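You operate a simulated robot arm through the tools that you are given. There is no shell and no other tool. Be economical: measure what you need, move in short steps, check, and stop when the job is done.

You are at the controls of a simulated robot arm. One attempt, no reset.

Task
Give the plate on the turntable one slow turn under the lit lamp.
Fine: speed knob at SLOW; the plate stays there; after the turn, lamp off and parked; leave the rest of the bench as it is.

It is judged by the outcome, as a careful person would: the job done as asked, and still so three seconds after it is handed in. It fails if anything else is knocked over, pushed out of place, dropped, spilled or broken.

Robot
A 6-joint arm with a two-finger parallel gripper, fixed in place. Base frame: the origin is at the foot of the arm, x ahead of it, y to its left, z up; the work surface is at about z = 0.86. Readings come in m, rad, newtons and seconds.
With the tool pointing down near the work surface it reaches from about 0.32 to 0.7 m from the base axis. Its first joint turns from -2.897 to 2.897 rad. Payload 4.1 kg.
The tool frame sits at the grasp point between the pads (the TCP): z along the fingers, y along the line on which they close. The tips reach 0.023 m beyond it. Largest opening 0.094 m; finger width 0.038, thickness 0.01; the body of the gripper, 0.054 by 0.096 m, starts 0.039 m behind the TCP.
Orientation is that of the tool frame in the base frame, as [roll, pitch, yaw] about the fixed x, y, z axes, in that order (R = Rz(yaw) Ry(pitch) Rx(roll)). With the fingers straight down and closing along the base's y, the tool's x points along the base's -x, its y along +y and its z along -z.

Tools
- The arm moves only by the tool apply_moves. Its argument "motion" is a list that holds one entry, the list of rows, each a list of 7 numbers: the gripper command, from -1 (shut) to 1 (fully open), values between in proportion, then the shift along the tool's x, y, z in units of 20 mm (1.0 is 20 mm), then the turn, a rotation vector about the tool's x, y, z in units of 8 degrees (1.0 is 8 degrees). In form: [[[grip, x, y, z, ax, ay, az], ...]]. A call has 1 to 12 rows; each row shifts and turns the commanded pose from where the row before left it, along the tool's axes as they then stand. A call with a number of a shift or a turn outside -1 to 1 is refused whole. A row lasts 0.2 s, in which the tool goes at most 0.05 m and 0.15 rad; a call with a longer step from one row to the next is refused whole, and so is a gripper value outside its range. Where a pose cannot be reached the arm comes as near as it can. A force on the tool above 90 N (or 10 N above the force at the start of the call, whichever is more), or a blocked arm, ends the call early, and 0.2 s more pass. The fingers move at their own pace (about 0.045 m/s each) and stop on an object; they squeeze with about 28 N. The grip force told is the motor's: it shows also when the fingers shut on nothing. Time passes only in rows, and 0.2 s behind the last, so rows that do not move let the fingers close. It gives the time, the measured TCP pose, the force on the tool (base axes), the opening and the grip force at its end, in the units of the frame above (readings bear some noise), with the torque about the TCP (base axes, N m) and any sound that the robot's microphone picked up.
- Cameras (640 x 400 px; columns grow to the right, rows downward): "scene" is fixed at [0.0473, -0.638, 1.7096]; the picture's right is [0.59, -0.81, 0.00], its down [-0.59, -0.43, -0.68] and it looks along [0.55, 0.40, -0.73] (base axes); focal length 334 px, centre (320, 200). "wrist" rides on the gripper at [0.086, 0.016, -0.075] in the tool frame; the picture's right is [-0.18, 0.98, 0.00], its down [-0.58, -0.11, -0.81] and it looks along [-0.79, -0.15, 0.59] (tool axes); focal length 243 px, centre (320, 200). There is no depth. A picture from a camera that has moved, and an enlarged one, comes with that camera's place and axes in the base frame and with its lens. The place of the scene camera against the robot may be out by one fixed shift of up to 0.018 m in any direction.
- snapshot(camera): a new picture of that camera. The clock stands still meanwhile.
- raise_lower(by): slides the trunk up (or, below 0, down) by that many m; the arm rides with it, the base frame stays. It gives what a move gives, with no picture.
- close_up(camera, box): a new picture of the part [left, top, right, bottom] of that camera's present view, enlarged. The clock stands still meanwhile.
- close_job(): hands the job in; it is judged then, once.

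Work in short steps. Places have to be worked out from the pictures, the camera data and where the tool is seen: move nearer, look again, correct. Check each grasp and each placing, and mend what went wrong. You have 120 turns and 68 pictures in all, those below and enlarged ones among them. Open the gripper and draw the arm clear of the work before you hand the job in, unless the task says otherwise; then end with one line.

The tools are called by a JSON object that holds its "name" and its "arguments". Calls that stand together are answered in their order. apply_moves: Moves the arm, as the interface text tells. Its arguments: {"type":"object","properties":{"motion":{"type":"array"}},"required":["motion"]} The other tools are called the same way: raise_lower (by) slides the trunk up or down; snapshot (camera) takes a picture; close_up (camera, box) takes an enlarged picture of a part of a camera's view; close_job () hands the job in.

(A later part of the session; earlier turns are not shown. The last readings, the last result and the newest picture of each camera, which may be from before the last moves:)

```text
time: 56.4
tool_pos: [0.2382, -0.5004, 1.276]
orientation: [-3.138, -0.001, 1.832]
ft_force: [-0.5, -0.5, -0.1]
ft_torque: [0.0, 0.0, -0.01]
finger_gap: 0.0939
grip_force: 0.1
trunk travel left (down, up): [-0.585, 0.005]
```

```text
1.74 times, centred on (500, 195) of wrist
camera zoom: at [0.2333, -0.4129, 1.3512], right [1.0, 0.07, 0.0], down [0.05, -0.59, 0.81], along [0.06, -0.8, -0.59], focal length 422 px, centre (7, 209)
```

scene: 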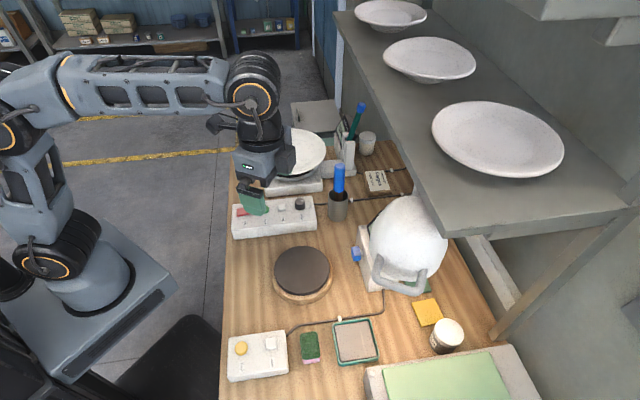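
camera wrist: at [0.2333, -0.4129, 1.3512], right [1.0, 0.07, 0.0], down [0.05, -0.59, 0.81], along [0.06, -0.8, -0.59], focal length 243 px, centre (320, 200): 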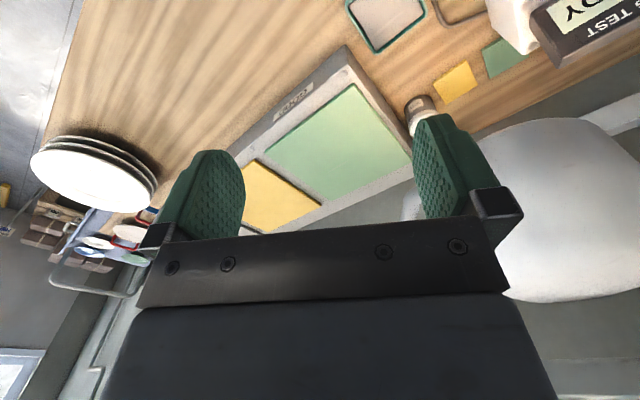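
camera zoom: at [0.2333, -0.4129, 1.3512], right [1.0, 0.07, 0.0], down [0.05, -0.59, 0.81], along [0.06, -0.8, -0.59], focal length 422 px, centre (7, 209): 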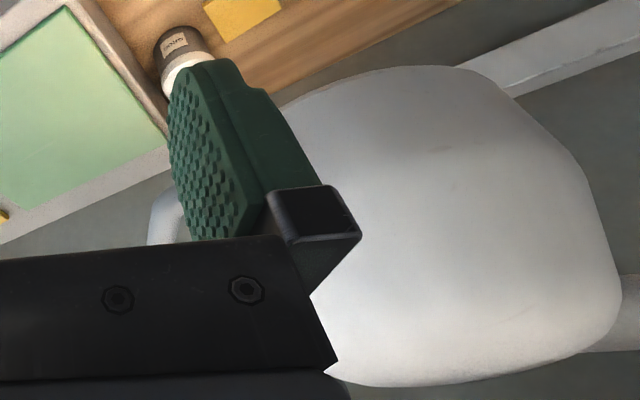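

Corrected dome axis is about (0.428, -0.562), with the bar's outer edge about 0.11 out. I move alongside, still outside the handle and above it.

{"name": "apply_moves", "arguments": {"motion": [[[1, -0.89, -0.145, 0.12, 0, 0, 0], [1, -0.89, -0.145, 0.12, 0, 0, 0], [1, -0.89, -0.145, 0.12, 0, 0, 0], [1, -0.89, -0.145, 0.12, 0, 0, 0], [1, -0.89, -0.145, 0.12, 0, 0, 0], [1, -0.89, -0.145, 0.12, 0, 0, 0]]]}}

{"name": "snapshot", "arguments": {"camera": "wrist"}}

{"name": "close_up", "arguments": {"camera": "scene", "box": [320, 180, 480, 310]}}

```text
time: 57.8
tool_pos: [0.2367, -0.5682, 1.2422]
orientation: [-3.14, -0.001, 1.832]
ft_force: [-0.5, -0.8, -0.2]
ft_torque: [-0.01, 0.03, -0.01]
finger_gap: 0.0939
grip_force: 0.0
out of reach, approached as far as the arm can: row 4, 5, 6
trunk travel left (down, up): [-0.585, 0.005]
```

```text
33 pictures are left
camera wrist: at [0.2322, -0.4801, 1.3172], right [1.0, 0.07, 0.0], down [0.05, -0.59, 0.81], along [0.06, -0.8, -0.59], focal length 243 px, centre (320, 200)
```

wrist: 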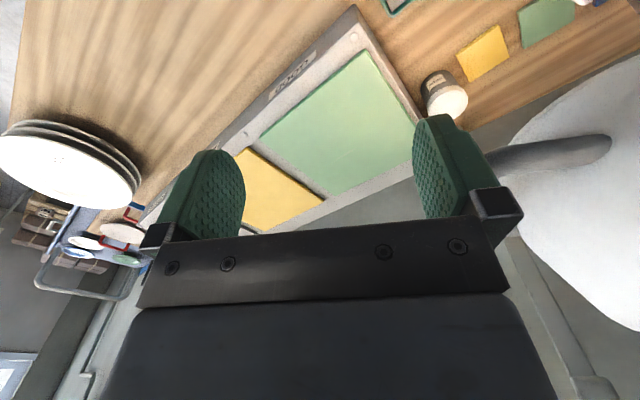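

```text
3.08 times, centred on (400, 245) of scene
camera zoom: at [0.0473, -0.638, 1.7096], right [0.59, -0.81, 0.0], down [-0.59, -0.43, -0.68], along [0.55, 0.4, -0.73], focal length 1029 px, centre (74, 62)
```

zoom: 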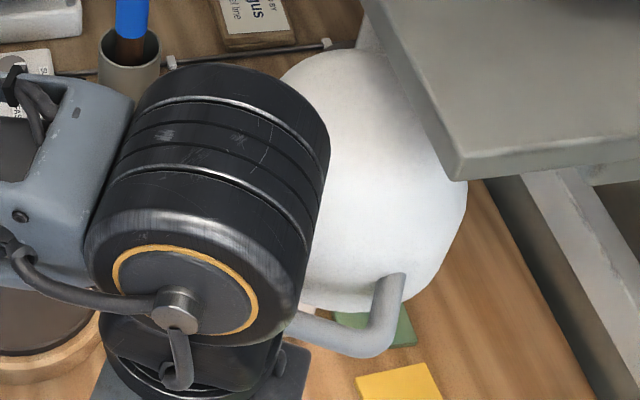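

The start side is also out of reach vertically, so I need a tilt of about 18° here. Re-triangulated from both cameras:

- The handle is at z about 1.237, with its bar centre near (0.32, -0.602).
- The legs are about 65 mm apart.
- The dome axis is near (0.425, -0.568).

I tilt, set the opening to 52 mm and rise to a waypoint outside the handle.

{"name": "apply_moves", "arguments": {"motion": [[[0.1, 0, 0, -0.5, 0, -0.75, 0], [0.1, 0, 0, -0.5, 0, -0.75, 0], [0.1, 0, 0, -0.5, 0, -0.75, 0], [0.1, -0.6, 0.07, -0.1, 0, 0, 0], [0.1, -0.8, 0.07, -0.1, 0, 0, 0], [0.1, -0.8, 0.07, -0.1, 0, 0, 0]]]}}

{"name": "snapshot", "arguments": {"camera": "wrist"}}

```text
time: 59.2
tool_pos: [0.2526, -0.6032, 1.2889]
orientation: [-3.139, 0.31, 1.833]
ft_force: [-1.0, 0.6, 0.1]
ft_torque: [-0.01, 0.0, 0.01]
finger_gap: 0.0517
grip_force: 0.1
trunk travel left (down, up): [-0.585, 0.005]
```

```text
31 pictures are left
camera wrist: at [0.2419, -0.4974, 1.3345], right [1.0, 0.08, 0.05], down [-0.02, -0.32, 0.95], along [0.1, -0.94, -0.32], focal length 243 px, centre (320, 200)
```

wrist: 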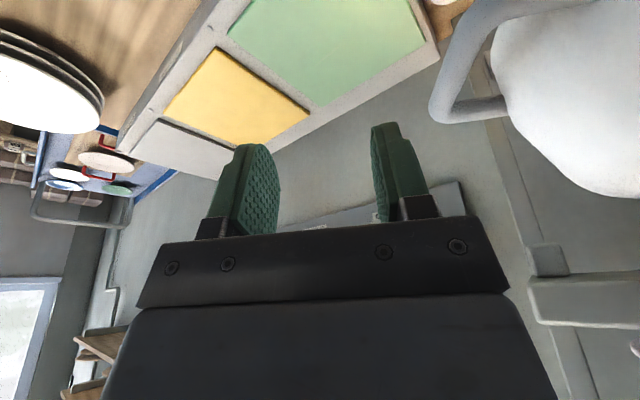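

Clear view of the U-handle now; its bar centre is at about (0.322, -0.593). I move in so the inner finger is above the gap.

{"name": "apply_moves", "arguments": {"motion": [[[0.1, -0.05, 0.735, 0.08, 0, 0, 0], [0.1, -0.05, 0.735, 0.08, 0, 0, 0], [0.1, -0.05, 0.735, 0.08, 0, 0, 0], [0.1, -0.05, 0.735, 0.08, 0, 0, 0]]]}}

{"name": "snapshot", "arguments": {"camera": "wrist"}}

{"name": "close_up", "arguments": {"camera": "scene", "box": [320, 180, 480, 310]}}

```text
time: 60.2
tool_pos: [0.3076, -0.5839, 1.2812]
orientation: [-3.139, 0.312, 1.832]
ft_force: [0.2, -0.1, -0.2]
ft_torque: [0.01, 0.03, -0.01]
finger_gap: 0.0516
grip_force: 0.2
out of reach, approached as far as the arm can: row 2, 4
trunk travel left (down, up): [-0.585, 0.005]
```

```text
30 pictures are left
camera wrist: at [0.2969, -0.4775, 1.3259], right [0.99, 0.08, 0.05], down [-0.02, -0.32, 0.95], along [0.1, -0.94, -0.32], focal length 243 px, centre (320, 200)
```

wrist: 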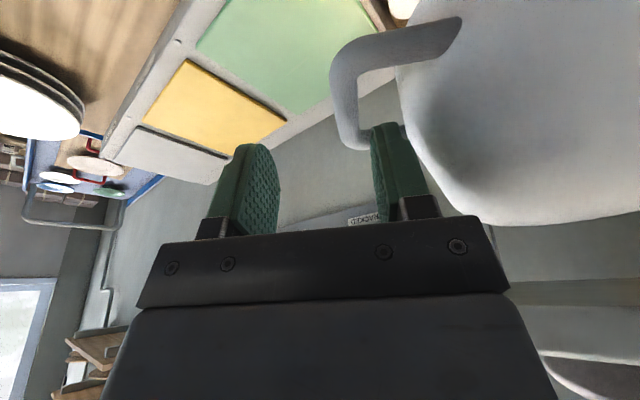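

```text
3.08 times, centred on (400, 245) of scene
camera zoom: at [0.0473, -0.638, 1.7096], right [0.59, -0.81, 0.0], down [-0.59, -0.43, -0.68], along [0.55, 0.4, -0.73], focal length 1029 px, centre (74, 62)
```

zoom: 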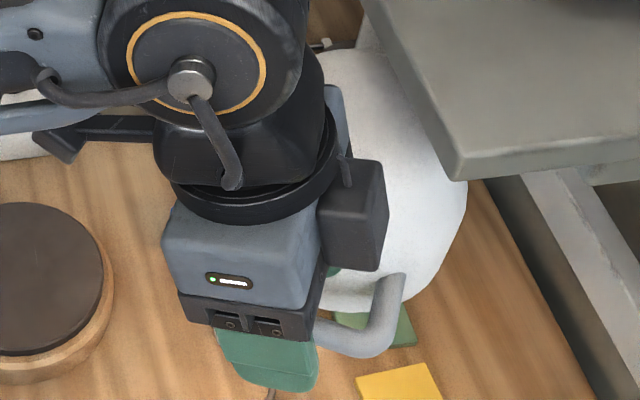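

Triangulating twice puts the handle at z = 1.237, with the gap centre at about (0.345, -0.582). I correct by a few mm and lower the inner finger halfway.

{"name": "apply_moves", "arguments": {"motion": [[[0.1, 0.1, 0.28, 0, 0, 0, 0], [0.1, 0.05, 0, 0.4, 0, 0, 0], [0.1, 0.05, 0, 0.4, 0, 0, 0]]]}}

{"name": "snapshot", "arguments": {"camera": "wrist"}}

```text
time: 61.0
tool_pos: [0.3137, -0.5877, 1.2654]
orientation: [-3.139, 0.312, 1.833]
ft_force: [-0.1, -0.9, 0.0]
ft_torque: [0.0, -0.04, -0.02]
finger_gap: 0.0518
grip_force: 0.1
out of reach, approached as far as the arm can: row 3
trunk travel left (down, up): [-0.585, 0.005]
```

```text
28 pictures are left
camera wrist: at [0.3037, -0.4817, 1.3112], right [1.0, 0.08, 0.05], down [-0.02, -0.32, 0.95], along [0.1, -0.94, -0.32], focal length 243 px, centre (320, 200)
```

wrist: 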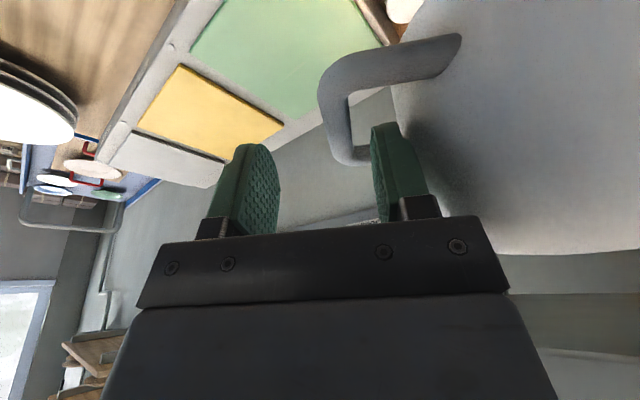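

The inner finger's tip is centred between bar and dome. I lower it the remaining 22 mm, watching the force.

{"name": "apply_moves", "arguments": {"motion": [[[0.1, 0.08, 0, 0.35, 0, 0, 0], [0.1, 0.08, 0, 0.35, 0, 0, 0], [0.1, 0.08, 0, 0.35, 0, 0, 0], [0.1, 0, 0, 0, 0, 0, 0]]]}}

{"name": "snapshot", "arguments": {"camera": "wrist"}}

```text
time: 62.0
tool_pos: [0.3174, -0.595, 1.2472]
orientation: [-3.137, 0.312, 1.832]
ft_force: [-0.2, 0.4, -0.2]
ft_torque: [0.01, 0.01, 0.02]
finger_gap: 0.0516
grip_force: 0.1
out of reach, approached as far as the arm can: row 2
trunk travel left (down, up): [-0.585, 0.005]
```

```text
27 pictures are left
camera wrist: at [0.3067, -0.4896, 1.293], right [1.0, 0.08, 0.05], down [-0.02, -0.32, 0.95], along [0.1, -0.94, -0.32], focal length 243 px, centre (320, 200)
```

wrist: 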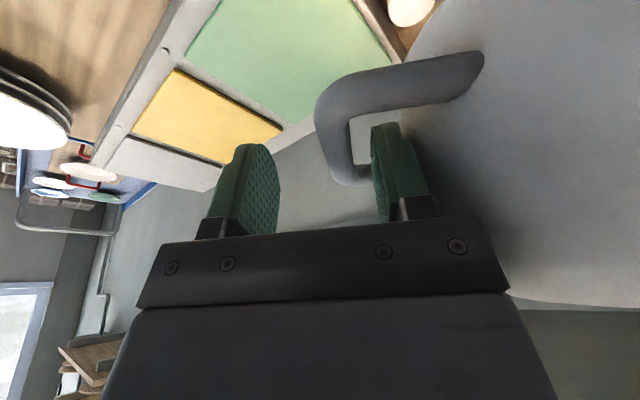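

The finger is inside the U without contact; 8 mm deeper for a secure hook.

{"name": "apply_moves", "arguments": {"motion": [[[0.1, 0.1, 0, 0.25, 0, 0, 0], [0.1, 0.1, 0, 0.25, 0, 0, 0], [0.1, 0, 0, 0, 0, 0, 0]]]}}

```text
time: 62.8
tool_pos: [0.3181, -0.5991, 1.2402]
orientation: [-3.136, 0.31, 1.833]
ft_force: [-0.3, 2.2, -1.0]
ft_torque: [0.04, 0.01, 0.03]
finger_gap: 0.0517
grip_force: 0.1
out of reach, approached as far as the arm can: row 1
trunk travel left (down, up): [-0.585, 0.005]
```

Hooked. I start dragging along the arc around the post: 12° clockwise in 2° steps, keeping the tilt.

{"name": "apply_moves", "arguments": {"motion": [[[0.1, 0.925, 0.017, -0.297, 0.076, 0, 0.238], [0.1, 0.925, 0.017, -0.297, 0.076, 0, 0.238], [0.1, 0.925, 0.017, -0.297, 0.076, 0, 0.238], [0.1, 0.925, 0.017, -0.297, 0.076, 0, 0.238], [0.1, 0.925, 0.017, -0.297, 0.076, 0, 0.238], [0.1, 0.925, 0.017, -0.297, 0.076, 0, 0.238]]]}}

{"name": "snapshot", "arguments": {"camera": "wrist"}}

```text
time: 64.2
tool_pos: [0.3314, -0.566, 1.2824]
orientation: [-3.14, 0.315, 1.613]
ft_force: [-38.5, -7.7, -16.0]
ft_torque: [-0.41, 1.56, 0.21]
finger_gap: 0.0344
grip_force: 0.0
out of reach, approached as far as the arm can: row 1, 2, 3, 4, 5, 6
trunk travel left (down, up): [-0.585, 0.005]
```

```text
26 pictures are left
camera wrist: at [0.3435, -0.4602, 1.3281], right [0.99, -0.13, 0.06], down [-0.09, -0.31, 0.95], along [-0.11, -0.94, -0.32], focal length 243 px, centre (320, 200)
```

wrist: 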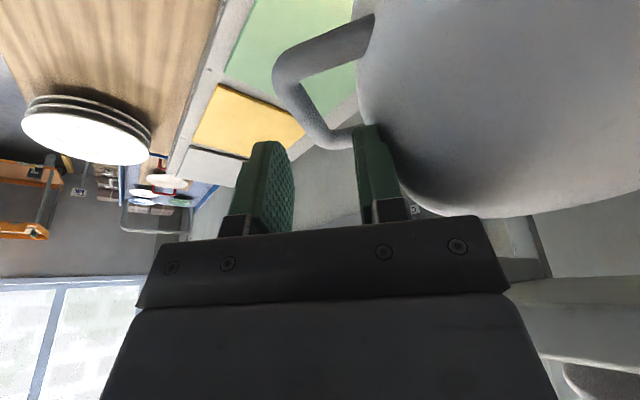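

That went wrong: the arm strayed upward at its reach limit and the finger now presses on the dome with 38 N. I check the scene before relieving it.

{"name": "close_up", "arguments": {"camera": "scene", "box": [280, 150, 480, 310]}}

```text
2.50 times, centred on (380, 230) of scene
camera zoom: at [0.0473, -0.638, 1.7096], right [0.59, -0.81, 0.0], down [-0.59, -0.43, -0.68], along [0.55, 0.4, -0.73], focal length 836 px, centre (170, 125)
```

zoom: 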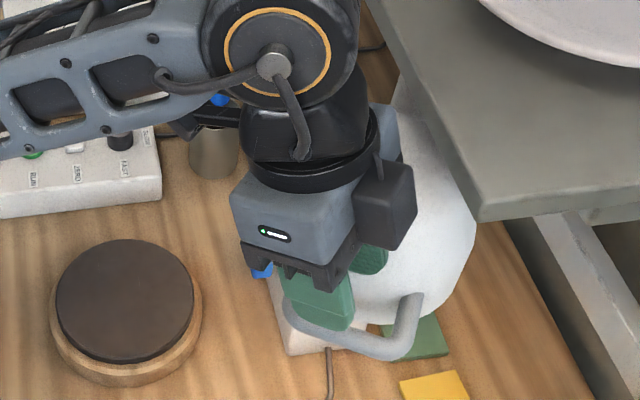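

The lamp has barely moved and the finger is above the handle, against the dome. I back off outward 20 mm and slightly up, opening to the earlier gap, and read the pose.

{"name": "apply_moves", "arguments": {"motion": [[[0.1, 0, -0.5, 0, 0, 0, 0], [0.1, 0, -0.5, 0, 0, 0, 0], [0.1, 0, -0.5, 0, 0, 0, 0], [0.1, 0, 0, 0, 0, 0, 0]]]}}

```text
time: 65.2
tool_pos: [0.314, -0.5735, 1.2859]
orientation: [-3.141, 0.313, 1.62]
ft_force: [0.4, -0.4, 0.7]
ft_torque: [-0.01, 0.0, -0.04]
finger_gap: 0.0518
grip_force: 0.0
out of reach, approached as far as the arm can: row 1, 2, 3
trunk travel left (down, up): [-0.585, 0.005]
```

{"name": "apply_moves", "arguments": {"motion": [[[0.1, 0.925, -0.3, -0.3, 0, 0, 0], [0.1, 0.925, -0.3, -0.3, 0, 0, 0], [0.1, 0.925, -0.3, -0.3, 0, 0, 0]]]}}

```text
time: 66.0
tool_pos: [0.2947, -0.5166, 1.2839]
orientation: [-3.141, 0.312, 1.622]
ft_force: [0.0, 0.1, 0.7]
ft_torque: [-0.02, -0.01, 0.0]
finger_gap: 0.0516
grip_force: 0.2
out of reach, approached as far as the arm can: row 1
trunk travel left (down, up): [-0.585, 0.005]
```

Away from full extension the arm tracks well again, so the stall came from being stretched straight. I restore the yaw and use a bigger tilt (28°) so the elbow stays bent, then return to the handle, staying above it.

{"name": "apply_moves", "arguments": {"motion": [[[0.1, 0, 0, 0, -0.12, 0, -0.36], [0.1, 0, 0, 0, -0.12, 0, -0.36], [0.1, 0, 0, 0, -0.12, 0, -0.36], [0.1, 0, 0, 0, -0.12, 0, -0.36], [0.1, 0, 0, 0, 0, -0.65, 0], [0.1, 0, 0, 0, 0, -0.65, 0], [0.1, -0.745, -0.157, 0.37, 0, 0, 0], [0.1, -0.745, -0.157, 0.37, 0, 0, 0], [0.1, -0.745, -0.157, 0.37, 0, 0, 0], [0.1, -0.745, -0.157, 0.37, 0, 0, 0]]]}}

{"name": "snapshot", "arguments": {"camera": "wrist"}}

```text
time: 68.2
tool_pos: [0.2981, -0.5836, 1.2869]
orientation: [3.141, 0.495, 1.833]
ft_force: [0.7, 0.2, 0.1]
ft_torque: [0.02, 0.04, 0.01]
finger_gap: 0.0517
grip_force: 0.1
trunk travel left (down, up): [-0.585, 0.005]
```

```text
24 pictures are left
camera wrist: at [0.2862, -0.4723, 1.3119], right [0.99, 0.1, 0.09], down [-0.07, -0.15, 0.99], along [0.11, -0.98, -0.15], focal length 243 px, centre (320, 200)
```

wrist: 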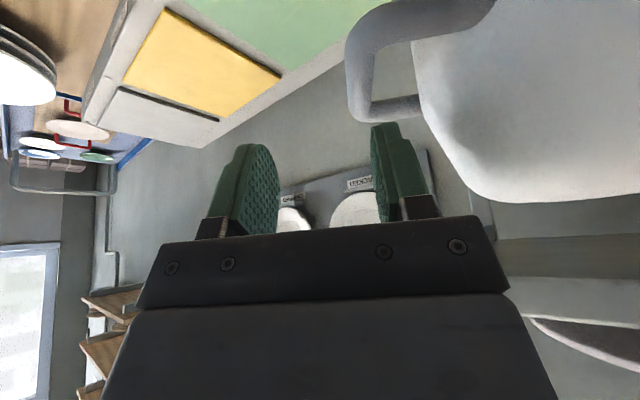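

No reach warnings now. The gap centre is at about (0.343, -0.577). I shift in and lower vertically in small steps.

{"name": "apply_moves", "arguments": {"motion": [[[0.1, 0, 0.4, 0, 0, 0, 0], [0.1, 0, 0.315, 0, 0, 0, 0], [0.1, 0.26, 0, 0.485, 0, 0, 0], [0.1, 0.26, 0, 0.485, 0, 0, 0], [0.1, 0.26, 0, 0.485, 0, 0, 0]]]}}

{"name": "snapshot", "arguments": {"camera": "wrist"}}

```text
time: 69.4
tool_pos: [0.3123, -0.5797, 1.2536]
orientation: [3.141, 0.495, 1.834]
ft_force: [0.1, 0.1, 1.1]
ft_torque: [0.05, 0.01, -0.03]
finger_gap: 0.0518
grip_force: 0.0
trunk travel left (down, up): [-0.585, 0.005]
```

```text
23 pictures are left
camera wrist: at [0.2999, -0.4673, 1.2793], right [0.99, 0.1, 0.09], down [-0.07, -0.15, 0.99], along [0.11, -0.98, -0.14], focal length 243 px, centre (320, 200)
```

wrist: 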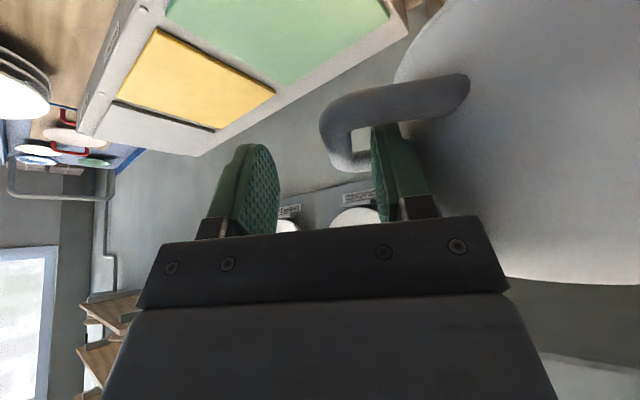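

The tip enters the U with no contact. I go 13 mm further along the finger axis.

{"name": "apply_moves", "arguments": {"motion": [[[0.1, 0, 0, 0.33, 0, 0, 0], [0.1, 0, 0, 0.33, 0, 0, 0], [0.1, 0, 0, 0, 0, 0, 0]]]}}

```text
time: 70.2
tool_pos: [0.3143, -0.5866, 1.243]
orientation: [3.141, 0.493, 1.834]
ft_force: [-0.5, 0.4, 1.1]
ft_torque: [0.02, -0.01, -0.02]
finger_gap: 0.0515
grip_force: 0.0
trunk travel left (down, up): [-0.585, 0.005]
```

Hooked at z 1.243 with no force. I drag 6° and check.

{"name": "apply_moves", "arguments": {"motion": [[[0.1, 0.856, 0.017, -0.46, 0.118, 0, 0.22], [0.1, 0.856, 0.017, -0.46, 0.118, 0, 0.22], [0.1, 0.856, 0.017, -0.46, 0.118, 0, 0.22]]]}}

{"name": "snapshot", "arguments": {"camera": "wrist"}}

```text
time: 71.0
tool_pos: [0.3026, -0.529, 1.242]
orientation: [-3.141, 0.495, 1.728]
ft_force: [0.2, 0.3, 0.9]
ft_torque: [-0.02, 0.0, -0.02]
finger_gap: 0.0517
grip_force: 0.1
trunk travel left (down, up): [-0.585, 0.005]
```

```text
22 pictures are left
camera wrist: at [0.3016, -0.4155, 1.2677], right [1.0, -0.01, 0.09], down [-0.09, -0.14, 0.99], along [0.01, -0.99, -0.14], focal length 243 px, centre (320, 200)
```

wrist: 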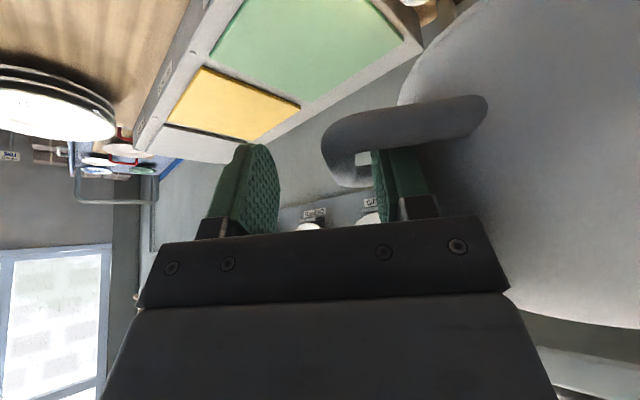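

The lamp follows with almost no force. I continue along the arc, gradually taking the tilt out.

{"name": "apply_moves", "arguments": {"motion": [[[0.1, 0.855, 0.017, -0.462, 0.119, 0.296, 0.22], [0.1, 0.873, 0.017, -0.426, 0.11, 0.296, 0.225], [0.1, 0.891, 0.017, -0.389, 0.1, 0.296, 0.229], [0.1, 0.906, 0.017, -0.352, 0.091, 0.296, 0.233], [0.1, 0.92, 0.017, -0.315, 0.081, 0.296, 0.237], [0.1, 0.932, 0.017, -0.277, 0.071, 0.296, 0.24]]]}}

{"name": "snapshot", "arguments": {"camera": "wrist"}}

```text
time: 72.4
tool_pos: [0.2945, -0.4129, 1.2426]
orientation: [-3.137, 0.247, 1.52]
ft_force: [0.3, -1.0, 0.2]
ft_torque: [-0.04, -0.03, -0.02]
finger_gap: 0.0518
grip_force: 0.1
trunk travel left (down, up): [-0.585, 0.005]
```

```text
21 pictures are left
camera wrist: at [0.3179, -0.3112, 1.2947], right [0.97, -0.23, 0.04], down [-0.12, -0.36, 0.92], along [-0.2, -0.9, -0.38], focal length 243 px, centre (320, 200)
```

wrist: 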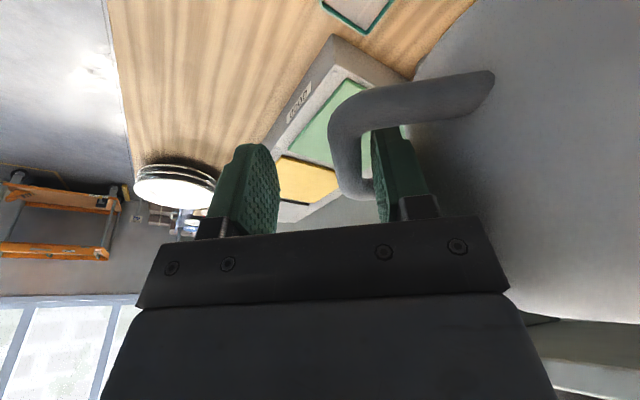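

{"name": "apply_moves", "arguments": {"motion": [[[0.1, 0.942, 0.05, -0.238, 0.061, 0.296, 0.242], [0.1, 0.951, 0.05, -0.199, 0.051, 0.296, 0.245], [0.1, 0.959, 0.05, -0.16, 0.041, 0.296, 0.247], [0.1, 0.965, 0.03, -0.12, 0.031, 0.296, 0.248], [0.1, 0.969, 0.03, -0.08, 0.02, 0.296, 0.249], [0.1, 0.971, 0.03, -0.04, 0.01, 0.296, 0.25], [0.1, 0.972, 0.017, 0, 0, 0, 0.25], [0.1, 0.972, 0.017, 0, 0, 0, 0.25], [0.1, 0.972, 0.017, 0, 0, 0, 0.25]]]}}

{"name": "snapshot", "arguments": {"camera": "wrist"}}

```text
time: 74.4
tool_pos: [0.3339, -0.2433, 1.2427]
orientation: [-3.132, 0.002, 1.204]
ft_force: [0.1, 0.4, -0.2]
ft_torque: [0.05, -0.01, 0.03]
finger_gap: 0.0519
grip_force: 0.1
trunk travel left (down, up): [-0.585, 0.005]
```

```text
20 pictures are left
camera wrist: at [0.3822, -0.1675, 1.3178], right [0.85, -0.52, -0.01], down [-0.3, -0.51, 0.81], along [-0.43, -0.69, -0.59], focal length 243 px, centre (320, 200)
```

wrist: 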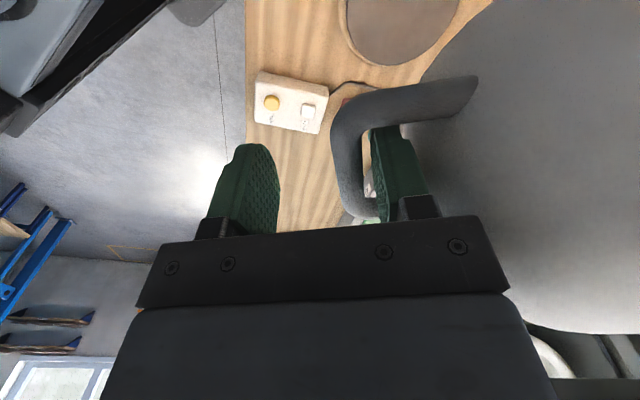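

{"name": "apply_moves", "arguments": {"motion": [[[0.1, 0.972, 0.02, 0, 0, 0, 0.25], [0.1, 0.972, 0.02, 0, 0, 0, 0.25], [0.1, 0.972, 0.02, 0, 0, 0, 0.25], [0.1, 0.972, 0.02, 0, 0, 0, 0.25], [0.1, 0.972, 0.02, 0, 0, 0, 0.25], [0.1, 0.972, 0.02, 0, 0, 0, 0.25], [0.1, 0.972, 0.02, 0, 0, 0, 0.25], [0.1, 0.972, 0.02, 0, 0, 0, 0.25], [0.1, 0.972, 0.02, 0, 0, 0, 0.25], [0.1, 0.972, 0.02, 0, 0, 0, 0.25], [0.1, 0.972, 0.02, 0, 0, 0, 0.25]]]}}

{"name": "snapshot", "arguments": {"camera": "wrist"}}

```text
time: 76.8
tool_pos: [0.4485, -0.0642, 1.2425]
orientation: [-3.133, 0.004, 0.819]
ft_force: [2.6, -0.4, -1.6]
ft_torque: [-0.01, 0.02, -0.04]
finger_gap: 0.0527
grip_force: 0.5
trunk travel left (down, up): [-0.585, 0.005]
```

```text
19 pictures are left
camera wrist: at [0.5201, -0.0108, 1.3167], right [0.59, -0.8, -0.01], down [-0.47, -0.35, 0.81], along [-0.65, -0.48, -0.59], focal length 243 px, centre (320, 200)
```

wrist: 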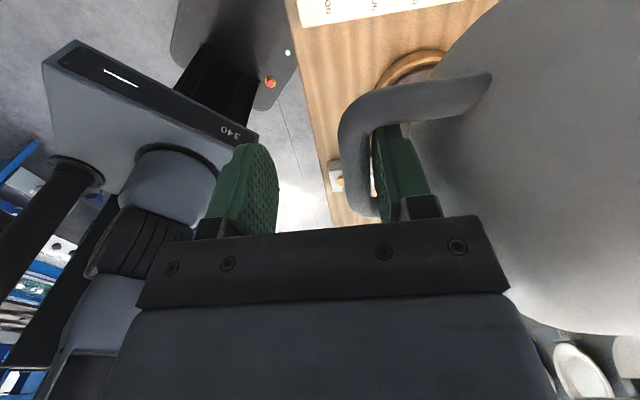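

Still hooked at about 136°. I continue and begin tilting the fingers outward for the far reach, nudging 3 mm inward.

{"name": "apply_moves", "arguments": {"motion": [[[0.1, 0.972, 0.07, 0, 0, 0.358, 0.25], [0.1, 0.971, 0.07, 0.049, -0.012, 0.358, 0.25], [0.1, 0.967, 0.07, 0.097, -0.025, 0.358, 0.249], [0.1, 0.961, 0.03, 0.145, -0.037, 0.358, 0.247], [0.1, 0.953, 0.03, 0.193, -0.05, 0.358, 0.245], [0.1, 0.942, 0.03, 0.24, -0.062, 0.358, 0.242]]]}}

{"name": "snapshot", "arguments": {"camera": "wrist"}}

```text
time: 78.2
tool_pos: [0.5373, 0.0103, 1.2416]
orientation: [-3.129, -0.293, 0.608]
ft_force: [0.4, 0.5, 0.7]
ft_torque: [0.0, 0.0, 0.0]
finger_gap: 0.0515
grip_force: 0.0
trunk travel left (down, up): [-0.585, 0.005]
```

```text
18 pictures are left
camera wrist: at [0.5992, 0.0324, 1.3381], right [0.42, -0.91, -0.07], down [-0.71, -0.37, 0.6], along [-0.57, -0.21, -0.79], focal length 243 px, centre (320, 200)
```

wrist: 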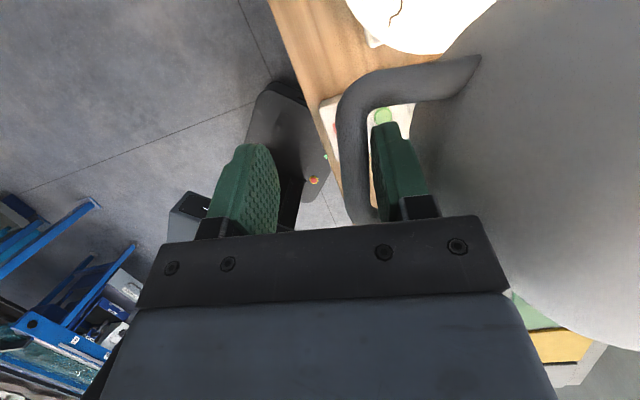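

{"name": "apply_moves", "arguments": {"motion": [[[0.1, 0.929, 0.02, 0.287, -0.074, 0.358, 0.239], [0.1, 0.913, 0.02, 0.333, -0.086, 0.358, 0.235], [0.1, 0.895, 0.02, 0.379, -0.097, 0.358, 0.23], [0.1, 0.875, 0.02, 0.423, -0.109, 0.358, 0.225], [0.1, 0.853, 0.02, 0.466, -0.12, 0.358, 0.219]]]}}

{"name": "snapshot", "arguments": {"camera": "scene"}}

```text
time: 79.4
tool_pos: [0.6225, 0.0583, 1.2407]
orientation: [-3.124, -0.542, 0.425]
ft_force: [2.0, -4.4, -2.8]
ft_torque: [-0.02, 0.1, -0.09]
finger_gap: 0.0534
grip_force: 2.7
trunk travel left (down, up): [-0.585, 0.005]
```

```text
17 pictures are left
```

scene: 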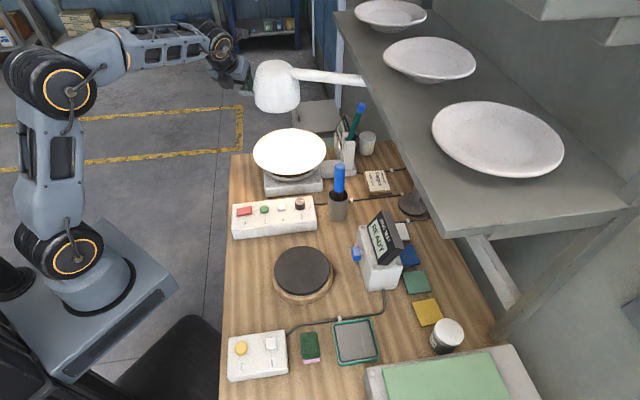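

The lamp is almost over the plate, which is brightly lit. About 8–9° are left; I go on carefully with slightly more tilt.

{"name": "apply_moves", "arguments": {"motion": [[[0.1, 0.833, 0.1, 0.5, -0.128, 0.15, 0.214], [0.1, 0.825, 0.06, 0.514, -0.132, 0.15, 0.212], [0.1, 0.815, 0.03, 0.53, -0.136, 0.15, 0.21]]]}}

```text
time: 80.2
tool_pos: [0.6765, 0.0786, 1.2402]
orientation: [-3.12, -0.603, 0.32]
ft_force: [1.3, -1.8, -2.6]
ft_torque: [0.02, 0.12, -0.03]
finger_gap: 0.0523
grip_force: 0.6
trunk travel left (down, up): [-0.585, 0.005]
```

{"name": "apply_moves", "arguments": {"motion": [[[0.1, 0.8, 0.06, 0.55, -0.14, 0.15, 0.206], [0.1, 0.8, 0.04, 0.55, -0.14, 0.1, 0.206]]]}}

{"name": "snapshot", "arguments": {"camera": "scene"}}

{"name": "snapshot", "arguments": {"camera": "wrist"}}

```text
time: 80.8
tool_pos: [0.7156, 0.0883, 1.2403]
orientation: [-3.119, -0.635, 0.251]
ft_force: [-0.1, -0.5, -0.2]
ft_torque: [-0.01, 0.0, -0.09]
finger_gap: 0.0519
grip_force: 0.3
trunk travel left (down, up): [-0.585, 0.005]
```

```text
16 pictures are left
```

scene: 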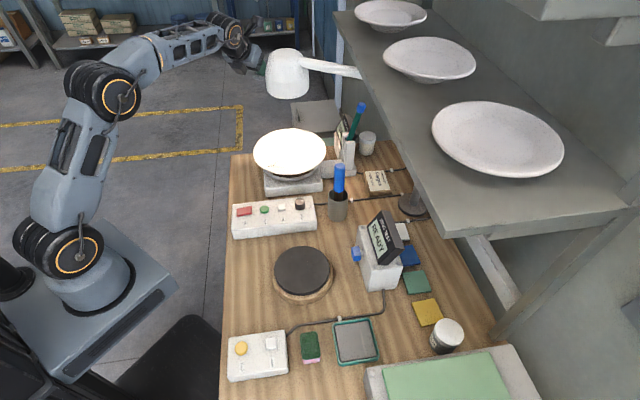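

```text
15 pictures are left
camera wrist: at [0.7454, 0.0785, 1.3524], right [0.11, -0.99, -0.13], down [-0.94, -0.15, 0.31], along [-0.32, 0.09, -0.94], focal length 243 px, centre (320, 200)
```

wrist: 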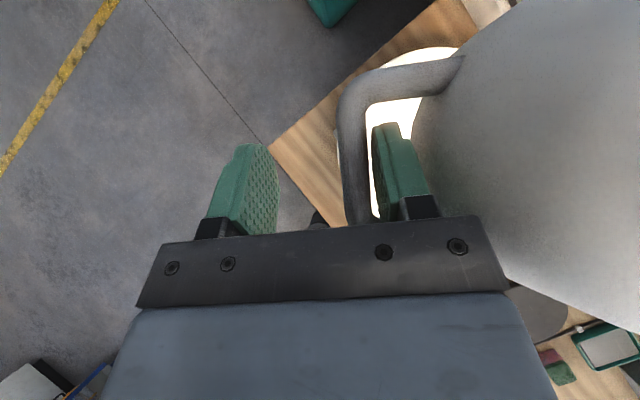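

The lamp is over the plate to within about 2 cm. I withdraw the finger along its own axis.

{"name": "apply_moves", "arguments": {"motion": [[[0.1, 0, 0, -0.5, 0, 0, 0], [0.1, 0, 0, -0.6, 0, 0, 0], [0.1, 0, 0, -0.8, 0, 0, 0], [0.1, 0, 0, -1, 0, 0, 0]]]}}

{"name": "snapshot", "arguments": {"camera": "wrist"}}

```text
time: 81.8
tool_pos: [0.6821, 0.0774, 1.2889]
orientation: [-3.119, -0.636, 0.249]
ft_force: [-0.4, 0.0, -0.1]
ft_torque: [-0.01, 0.03, -0.01]
finger_gap: 0.0517
grip_force: 0.1
trunk travel left (down, up): [-0.585, 0.005]
```

```text
14 pictures are left
camera wrist: at [0.7107, 0.0676, 1.4], right [0.11, -0.99, -0.13], down [-0.94, -0.15, 0.31], along [-0.32, 0.09, -0.94], focal length 243 px, centre (320, 200)
```

wrist: 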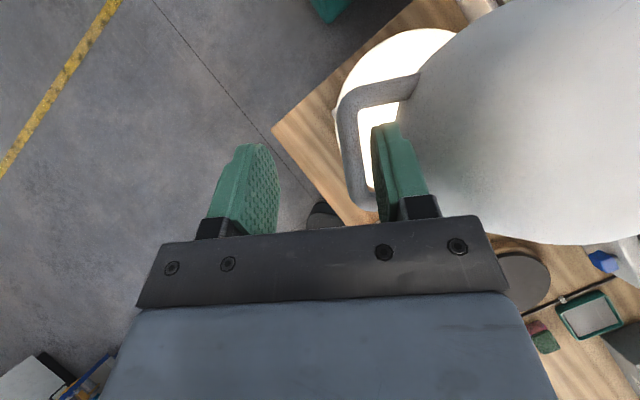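

The finger is clear. I retreat toward the robot, untilting, then rotate the tool for pressing RUN at about (0.51, -0.097).

{"name": "apply_moves", "arguments": {"motion": [[[-1, -0.8, -0.3, -0.59, 0, 0, 0], [-1, -0.8, -0.3, -0.59, 0, 0, 0], [-1, -0.8, -0.3, -0.5, 0, -0.9, 0], [-1, -0.9, 0, -0.3, 0, -0.9, 0], [-1, -0.95, 0, -0.2, 0, -0.9, 0], [-1, -1, 0, 0, 0, -0.9, 0], [-1, -1, 0, 0, 0, -0.95, 0], [-1, -1, 0, 0, 0, 0, 0], [-1, 0, 0, 0, 0, 0, -1], [-1, 0, 0, 0, 0, 0, -1], [-1, 0, 0, 0, 0, 0, -1], [-1, 0, 0, 0, 0, 0, -1]]]}}

{"name": "apply_moves", "arguments": {"motion": [[[-1, 0, 0, 0, 0, 0, -1], [-1, 0, 0, 0, 0, 0, -1], [-1, 0, 0, 0, 0, 0, -1], [-1, 0, 0, 0, 0, 0, -1], [-1, 0, 0, 0, 0, 0, -1], [-1, 0, 0, 0, 0, 0, -1], [-1, 0, 0, 0, 0, 0, -1], [-1, 0, 0, 0, 0, 0, -1]]]}}

```text
time: 84.4
tool_pos: [0.5266, 0.0559, 1.2724]
orientation: [-3.125, -0.007, 0.823]
ft_force: [-0.2, -0.4, 0.5]
ft_torque: [0.0, -0.01, 0.03]
finger_gap: 0.0001
grip_force: 28.3
trunk travel left (down, up): [-0.585, 0.005]
```

```text
time: 86.2
tool_pos: [0.5268, 0.0572, 1.2721]
orientation: [3.14, -0.015, 1.943]
ft_force: [0.2, 0.1, -0.7]
ft_torque: [-0.02, 0.02, 0.02]
finger_gap: 0.0
grip_force: 27.7
trunk travel left (down, up): [-0.585, 0.005]
```

{"name": "apply_moves", "arguments": {"motion": [[[-1, -0.57, -0.3, 1, 0, 0, 0], [-1, -0.57, -0.3, 1, 0, 0, 0], [-1, -0.57, -0.3, 1, 0, 0, 0], [-1, -0.57, -0.3, 1, 0, 0, 0], [-1, -0.57, -0.3, 1, 0, 0, 0], [-1, -0.57, -0.3, 1, 0, 0, 0], [-1, -0.57, -0.3, 1, 0, 0, 0], [-1, -0.57, -0.3, 1, 0, 0, 0], [-1, -0.57, -0.3, 1, 0, 0, 0], [-1, -0.57, -0.3, 1, 0, 0, 0], [-1, -0.57, -0.3, 1, 0, 0, 0], [-1, -0.57, -0.3, 1, 0, 0, 0]]]}}

{"name": "snapshot", "arguments": {"camera": "wrist"}}

```text
time: 88.8
tool_pos: [0.5077, -0.0928, 1.0294]
orientation: [3.14, -0.017, 1.94]
ft_force: [-0.1, 0.2, -0.4]
ft_torque: [-0.02, -0.01, 0.0]
finger_gap: 0.0002
grip_force: 28.5
trunk travel left (down, up): [-0.585, 0.005]
```

```text
13 pictures are left
camera wrist: at [0.4931, -0.0082, 1.1058], right [0.98, 0.18, 0.0], down [0.11, -0.6, 0.8], along [0.14, -0.78, -0.61], focal length 243 px, centre (320, 200)
```

wrist: 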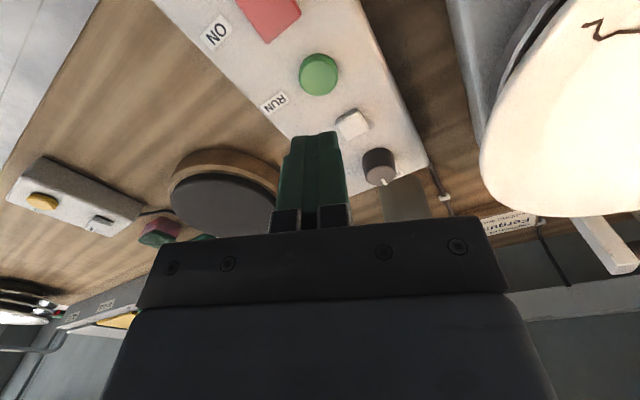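

RUN is at (0.508, -0.097), right below. I descend and press in small steps.

{"name": "apply_moves", "arguments": {"motion": [[[-1, -0.2, -0.07, 1, 0, 0, 0], [-1, 0, 0, 1, 0, 0, 0], [-1, 0, 0, 1, 0, 0, 0], [-1, 0, 0, 1, 0, 0, 0], [-1, 0, 0, 0.4, 0, 0, 0], [-1, 0, 0, 0.25, 0, 0, 0], [-1, 0, 0, 0.2, 0, 0, 0]]]}}

```text
time: 90.4
tool_pos: [0.5061, -0.0958, 0.9352]
orientation: [3.134, -0.015, 1.939]
ft_force: [0.0, -0.2, 23.9]
ft_torque: [-0.19, -0.07, -0.01]
finger_gap: 0.0001
grip_force: 28.7
trunk travel left (down, up): [-0.585, 0.005]
heard: click
```

A click, with 24 N. I lift a little and look at whether the plate turns.

{"name": "apply_moves", "arguments": {"motion": [[[-1, 0, 0, -0.5, 0, 0, 0], [-1, 0, 0, -1, 0, 0, 0], [-1, 0, 0, -1, 0, 0, 0]]]}}

{"name": "close_up", "arguments": {"camera": "scene", "box": [220, 80, 400, 240]}}

```text
time: 91.2
tool_pos: [0.5078, -0.0982, 0.9826]
orientation: [3.14, -0.019, 1.939]
ft_force: [-0.2, 0.1, -0.1]
ft_torque: [-0.01, 0.01, -0.02]
finger_gap: 0.0
grip_force: 28.1
trunk travel left (down, up): [-0.585, 0.005]
```

```text
2.50 times, centred on (310, 160) of scene
camera zoom: at [0.0473, -0.638, 1.7096], right [0.59, -0.81, 0.0], down [-0.59, -0.43, -0.68], along [0.55, 0.4, -0.73], focal length 836 px, centre (345, 300)
```

zoom: 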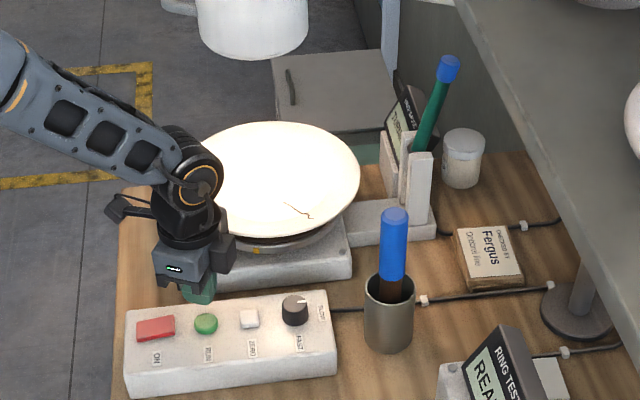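

The plate is turning, since the crack has moved. I wait and check the progress.

{"name": "apply_moves", "arguments": {"motion": [[[-1, 0, 0, 0, 0, 0, 0], [-1, 0, 0, 0, 0, 0, 0], [-1, 0, 0, 0, 0, 0, 0], [-1, 0, 0, 0, 0, 0, 0], [-1, 0, 0, 0, 0, 0, 0], [-1, 0, 0, 0, 0, 0, 0], [-1, 0, 0, 0, 0, 0, 0], [-1, 0, 0, 0, 0, 0, 0], [-1, 0, 0, 0, 0, 0, 0], [-1, 0, 0, 0, 0, 0, 0], [-1, 0, 0, 0, 0, 0, 0], [-1, 0, 0, 0, 0, 0, 0]]]}}

{"name": "close_up", "arguments": {"camera": "scene", "box": [250, 100, 380, 200]}}

```text
time: 93.8
tool_pos: [0.5082, -0.0967, 0.9831]
orientation: [3.139, -0.017, 1.939]
ft_force: [0.9, 0.0, -0.2]
ft_torque: [0.02, 0.0, 0.02]
finger_gap: 0.0
grip_force: 28.1
trunk travel left (down, up): [-0.585, 0.005]
```

```text
4.00 times, centred on (315, 150) of scene
camera zoom: at [0.0473, -0.638, 1.7096], right [0.59, -0.81, 0.0], down [-0.59, -0.43, -0.68], along [0.55, 0.4, -0.73], focal length 1338 px, centre (340, 400)
```

zoom: 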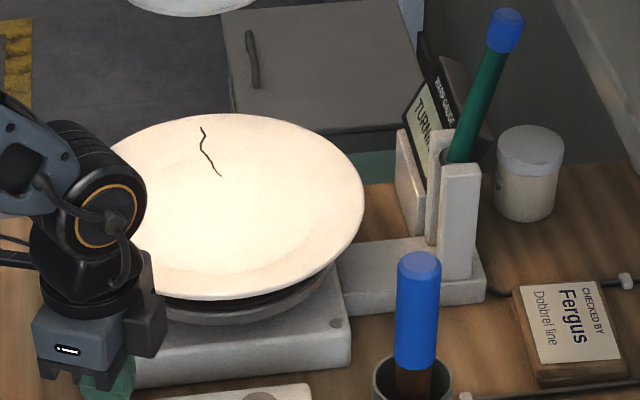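

It shows TURNING, at about two thirds of a turn. I wait about 2.6 s more and see whether it stops by itself.

{"name": "apply_moves", "arguments": {"motion": [[[-1, 0, 0, 0, 0, 0, 0], [-1, 0, 0, 0, 0, 0, 0], [-1, 0, 0, 0, 0, 0, 0], [-1, 0, 0, 0, 0, 0, 0], [-1, 0, 0, 0, 0, 0, 0], [-1, 0, 0, 0, 0, 0, 0], [-1, 0, 0, 0, 0, 0, 0], [-1, 0, 0, 0, 0, 0, 0], [-1, 0, 0, 0, 0, 0, 0], [-1, 0, 0, 0, 0, 0, 0], [-1, 0, 0, 0, 0, 0, 0], [-1, 0, 0, 0, 0, 0, 0]]]}}

{"name": "close_up", "arguments": {"camera": "scene", "box": [250, 100, 380, 200]}}

```text
time: 96.4
tool_pos: [0.5089, -0.0975, 0.9817]
orientation: [3.141, -0.018, 1.938]
ft_force: [-0.3, -0.7, 0.2]
ft_torque: [0.0, 0.04, 0.02]
finger_gap: 0.0
grip_force: 28.1
trunk travel left (down, up): [-0.585, 0.005]
```

```text
4.00 times, centred on (315, 150) of scene
camera zoom: at [0.0473, -0.638, 1.7096], right [0.59, -0.81, 0.0], down [-0.59, -0.43, -0.68], along [0.55, 0.4, -0.73], focal length 1338 px, centre (340, 400)
```

zoom: 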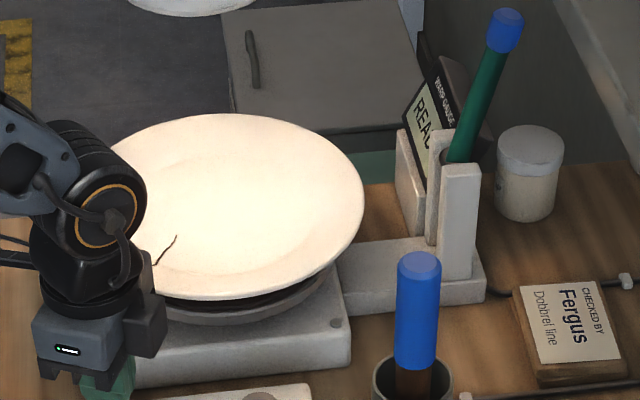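

One full turn is done: the display is back to READY and the crack is back at its start position. Now I park the lamp; first up and back to yaw 14°, gripper to the 52 mm opening.

{"name": "apply_moves", "arguments": {"motion": [[[-1, 0, 0, -1, 0, 0, 0], [-1, 0.3, 0.2, -1, 0, 0, 0], [-1, 0.65, 0.33, -1, 0, 0, 0], [-1, 0.65, 0.33, -1, 0, 0, 0], [-1, 0.65, 0.33, -1, 0, 0, 0], [-1, 0.65, 0.33, -1, 0, 0, 0], [-1, 0.65, 0.33, -1, 0, 0, 0], [-1, 0.65, 0.33, -1, 0, 0, 0], [-1, 0.65, 0.33, -1, 0, 0, 0], [-1, 0.65, 0.33, -1, 0, 0, 0], [-1, 0.65, 0.33, -1, 0, 0, 0], [-1, 0.65, 0.33, -1, 0, 0, 0]]]}}

{"name": "apply_moves", "arguments": {"motion": [[[0.1, 0, 0, -1, 0, 0, 1], [0.1, 0, 0, -1, 0, 0, 1], [0.1, 0, 0, -1, 0, 0, 1], [0.1, 0, 0, 0, 0, 0, 1], [0.1, 0, 0, 0, 0, 0, 1], [0.1, 0, 0, 0, 0, 0, 1], [0.1, 0, 0, 0, 0, 0, 1], [0.1, 0, 0, 0, 0, 0, 1], [0.1, 0, 0, 0, 0, 0, 1], [0.1, 0, 0, 0, 0, 0, 1], [0.1, 0, 0, 0, 0, 0, 1], [0.1, 0, 0, 0, 0, 0, 1]]]}}

{"name": "apply_moves", "arguments": {"motion": [[[0.1, 0, 0, 0, 0, 0.95, 0.1], [0.1, 0, 0, 0, 0, 0.9, 0], [0.1, 0, 0, 0, 0, 0.9, 0], [0.1, 0, 0, 0, 0, 0.9, 0], [0.1, 0, 0, 0, 0, 0.9, 0], [0.1, 0, 0, 0, 0, 0, 0]]]}}

```text
time: 99.0
tool_pos: [0.5241, 0.0506, 1.2243]
orientation: [3.14, -0.016, 1.94]
ft_force: [-0.6, -0.1, 0.2]
ft_torque: [0.01, 0.03, -0.03]
finger_gap: 0.0
grip_force: 28.1
trunk travel left (down, up): [-0.585, 0.005]
```

```text
time: 101.6
tool_pos: [0.5243, 0.05, 1.284]
orientation: [-3.124, 0.0, 0.26]
ft_force: [-0.4, 1.0, 0.0]
ft_torque: [-0.04, -0.01, -0.01]
finger_gap: 0.0517
grip_force: 0.0
trunk travel left (down, up): [-0.585, 0.005]
```

```text
time: 103.0
tool_pos: [0.5255, 0.0493, 1.2849]
orientation: [-3.118, -0.635, 0.235]
ft_force: [-0.1, 1.0, -0.1]
ft_torque: [0.0, -0.02, 0.04]
finger_gap: 0.0516
grip_force: 0.1
trunk travel left (down, up): [-0.585, 0.005]
```

{"name": "apply_moves", "arguments": {"motion": [[[0.1, 0.78, -0.25, 0.57, 0, 0, 0], [0.1, 0.78, -0.15, 0.57, 0, 0, 0], [0.1, 0.78, -0.1, 0.57, 0, 0, 0], [0.1, 0.78, 0, 0.57, 0, 0, 0], [0.1, 0.78, 0, 0.57, 0, 0, 0], [0.1, 0.78, 0, 0.57, 0, 0, 0], [0.1, 0.78, 0, 0.57, 0, 0, 0], [0.1, 0.78, 0, 0.56, 0, 0, 0]]]}}

{"name": "snapshot", "arguments": {"camera": "wrist"}}

```text
time: 104.8
tool_pos: [0.6725, 0.0982, 1.2852]
orientation: [-3.116, -0.636, 0.236]
ft_force: [-0.3, -0.3, -0.6]
ft_torque: [-0.03, 0.01, -0.01]
finger_gap: 0.0516
grip_force: 0.0
trunk travel left (down, up): [-0.585, 0.005]
```

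```text
9 pictures are left
camera wrist: at [0.7029, 0.0873, 1.397], right [0.1, -0.99, -0.13], down [-0.94, -0.13, 0.31], along [-0.32, 0.09, -0.94], focal length 243 px, centre (320, 200)
```

wrist: 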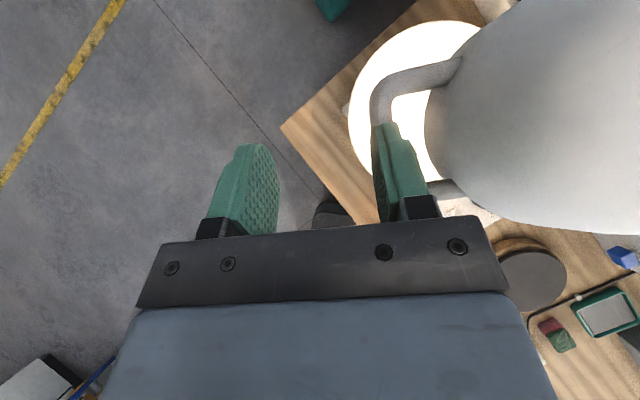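

The lamp hasn't moved. I return to the withdrawal point and re-insert the finger along its axis.

{"name": "apply_moves", "arguments": {"motion": [[[0.1, 0.15, 0.56, 0, 0, 0, 0], [0.1, 0.14, 0.56, 0, 0, 0, 0], [0.1, 0, 0, 0.8, 0, 0, 0], [0.1, 0, 0, 0.7, 0, 0, 0], [0.1, 0, 0, 0.5, 0, 0, 0], [0.1, 0, 0, 0.5, 0, 0, 0], [0.1, 0, 0, 0.4, 0, 0, 0], [0.1, 0, 0, 0, 0, 0, 0]]]}}

{"name": "snapshot", "arguments": {"camera": "wrist"}}

```text
time: 106.6
tool_pos: [0.7139, 0.0867, 1.2476]
orientation: [-3.121, -0.646, 0.236]
ft_force: [1.7, -1.4, 26.5]
ft_torque: [-0.76, -0.82, -0.01]
finger_gap: 0.0519
grip_force: 0.0
trunk travel left (down, up): [-0.585, 0.005]
```

```text
8 pictures are left
camera wrist: at [0.7422, 0.075, 1.3593], right [0.1, -0.99, -0.13], down [-0.95, -0.13, 0.29], along [-0.31, 0.09, -0.95], focal length 243 px, centre (320, 200)
```

wrist: 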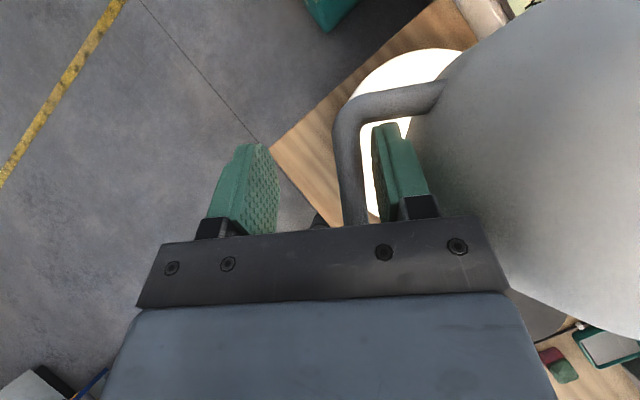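

The tip's front corner rests on the leading leg (26 N upward). I lift, shift back 8 mm along the bar and insert again.

{"name": "apply_moves", "arguments": {"motion": [[[0.1, 0, 0, -0.4, 0, 0, 0], [0.1, -0.32, 0, -0.24, 0, 0, 0], [0.1, 0, 0, 0, 0, 0, 0]]]}}

{"name": "apply_moves", "arguments": {"motion": [[[0.1, 0, 0, 0.3, 0, 0, 0], [0.1, 0, 0, 0.2, 0, 0, 0], [0.1, 0, 0, 0, 0, 0, 0]]]}}

```text
time: 107.4
tool_pos: [0.7023, 0.0844, 1.2465]
orientation: [-3.117, -0.627, 0.233]
ft_force: [-1.1, 0.7, 0.9]
ft_torque: [-0.03, -0.01, -0.01]
finger_gap: 0.0516
grip_force: 0.0
trunk travel left (down, up): [-0.585, 0.005]
```

```text
time: 108.2
tool_pos: [0.7088, 0.0841, 1.2406]
orientation: [-3.118, -0.633, 0.236]
ft_force: [0.2, 0.4, 0.3]
ft_torque: [-0.01, 0.01, 0.01]
finger_gap: 0.0519
grip_force: 0.0
trunk travel left (down, up): [-0.585, 0.005]
```

Inserted freely. Now I drag back counter-clockwise along the same arc.

{"name": "apply_moves", "arguments": {"motion": [[[0.1, -0.784, 0.017, -0.575, 0.148, -0.143, -0.2015], [0.1, -0.795, 0.017, -0.559, 0.144, -0.143, -0.2045], [0.1, -0.806, 0.017, -0.543, 0.14, -0.143, -0.207], [0.1, -0.817, 0.017, -0.527, 0.1355, -0.143, -0.21], [0.1, -0.827, 0.017, -0.51, 0.131, -0.358, -0.213], [0.1, -0.852, 0.017, -0.4685, 0.1205, -0.358, -0.219]]]}}

{"name": "snapshot", "arguments": {"camera": "wrist"}}

```text
time: 109.6
tool_pos: [0.5985, 0.0448, 1.2411]
orientation: [-3.12, -0.458, 0.451]
ft_force: [0.8, 0.0, 0.4]
ft_torque: [0.0, 0.02, -0.03]
finger_gap: 0.0516
grip_force: 0.1
trunk travel left (down, up): [-0.585, 0.005]
```

```text
7 pictures are left
camera wrist: at [0.6478, 0.0484, 1.3459], right [0.29, -0.95, -0.1], down [-0.83, -0.3, 0.47], along [-0.48, -0.05, -0.88], focal length 243 px, centre (320, 200)
```

wrist: 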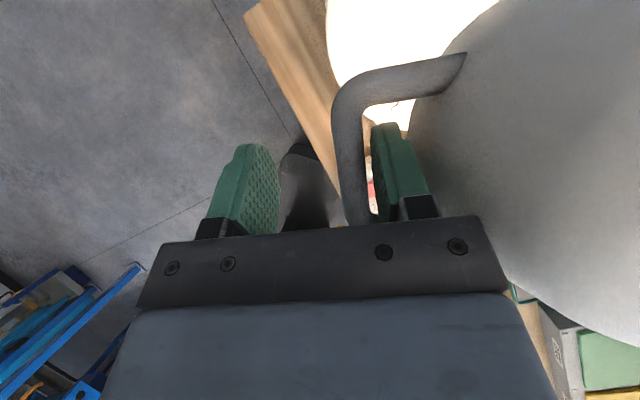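

The lamp follows back. I continue with 12 more rows, taking the tilt out.

{"name": "apply_moves", "arguments": {"motion": [[[0.1, -0.872, 0.017, -0.43, 0.11, -0.364, -0.24], [0.1, -0.893, 0.017, -0.385, 0.099, -0.364, -0.245], [0.1, -0.911, 0.017, -0.339, 0.087, -0.364, -0.25], [0.1, -0.927, 0.017, -0.292, 0.075, -0.364, -0.25], [0.1, -0.941, 0.017, -0.244, 0.063, -0.364, -0.25], [0.1, -0.952, 0.017, -0.196, 0.05, -0.364, -0.25], [0.1, -0.961, 0.017, -0.147, 0.038, -0.364, -0.255], [0.1, -0.967, 0.017, -0.098, 0.025, -0.364, -0.255], [0.1, -0.971, 0.017, -0.049, 0.0125, -0.364, -0.255], [0.1, -0.972, 0.017, 0, 0, 0, -0.255], [0.1, -0.972, 0.017, 0, 0, 0, -0.255], [0.1, -0.972, 0.017, 0, 0, 0, -0.255]]]}}

```text
time: 112.2
tool_pos: [0.4189, -0.0999, 1.2382]
orientation: [-3.12, -0.014, 0.893]
ft_force: [-0.7, 0.4, 0.1]
ft_torque: [0.01, 0.01, -0.01]
finger_gap: 0.0518
grip_force: 0.2
trunk travel left (down, up): [-0.585, 0.005]
```

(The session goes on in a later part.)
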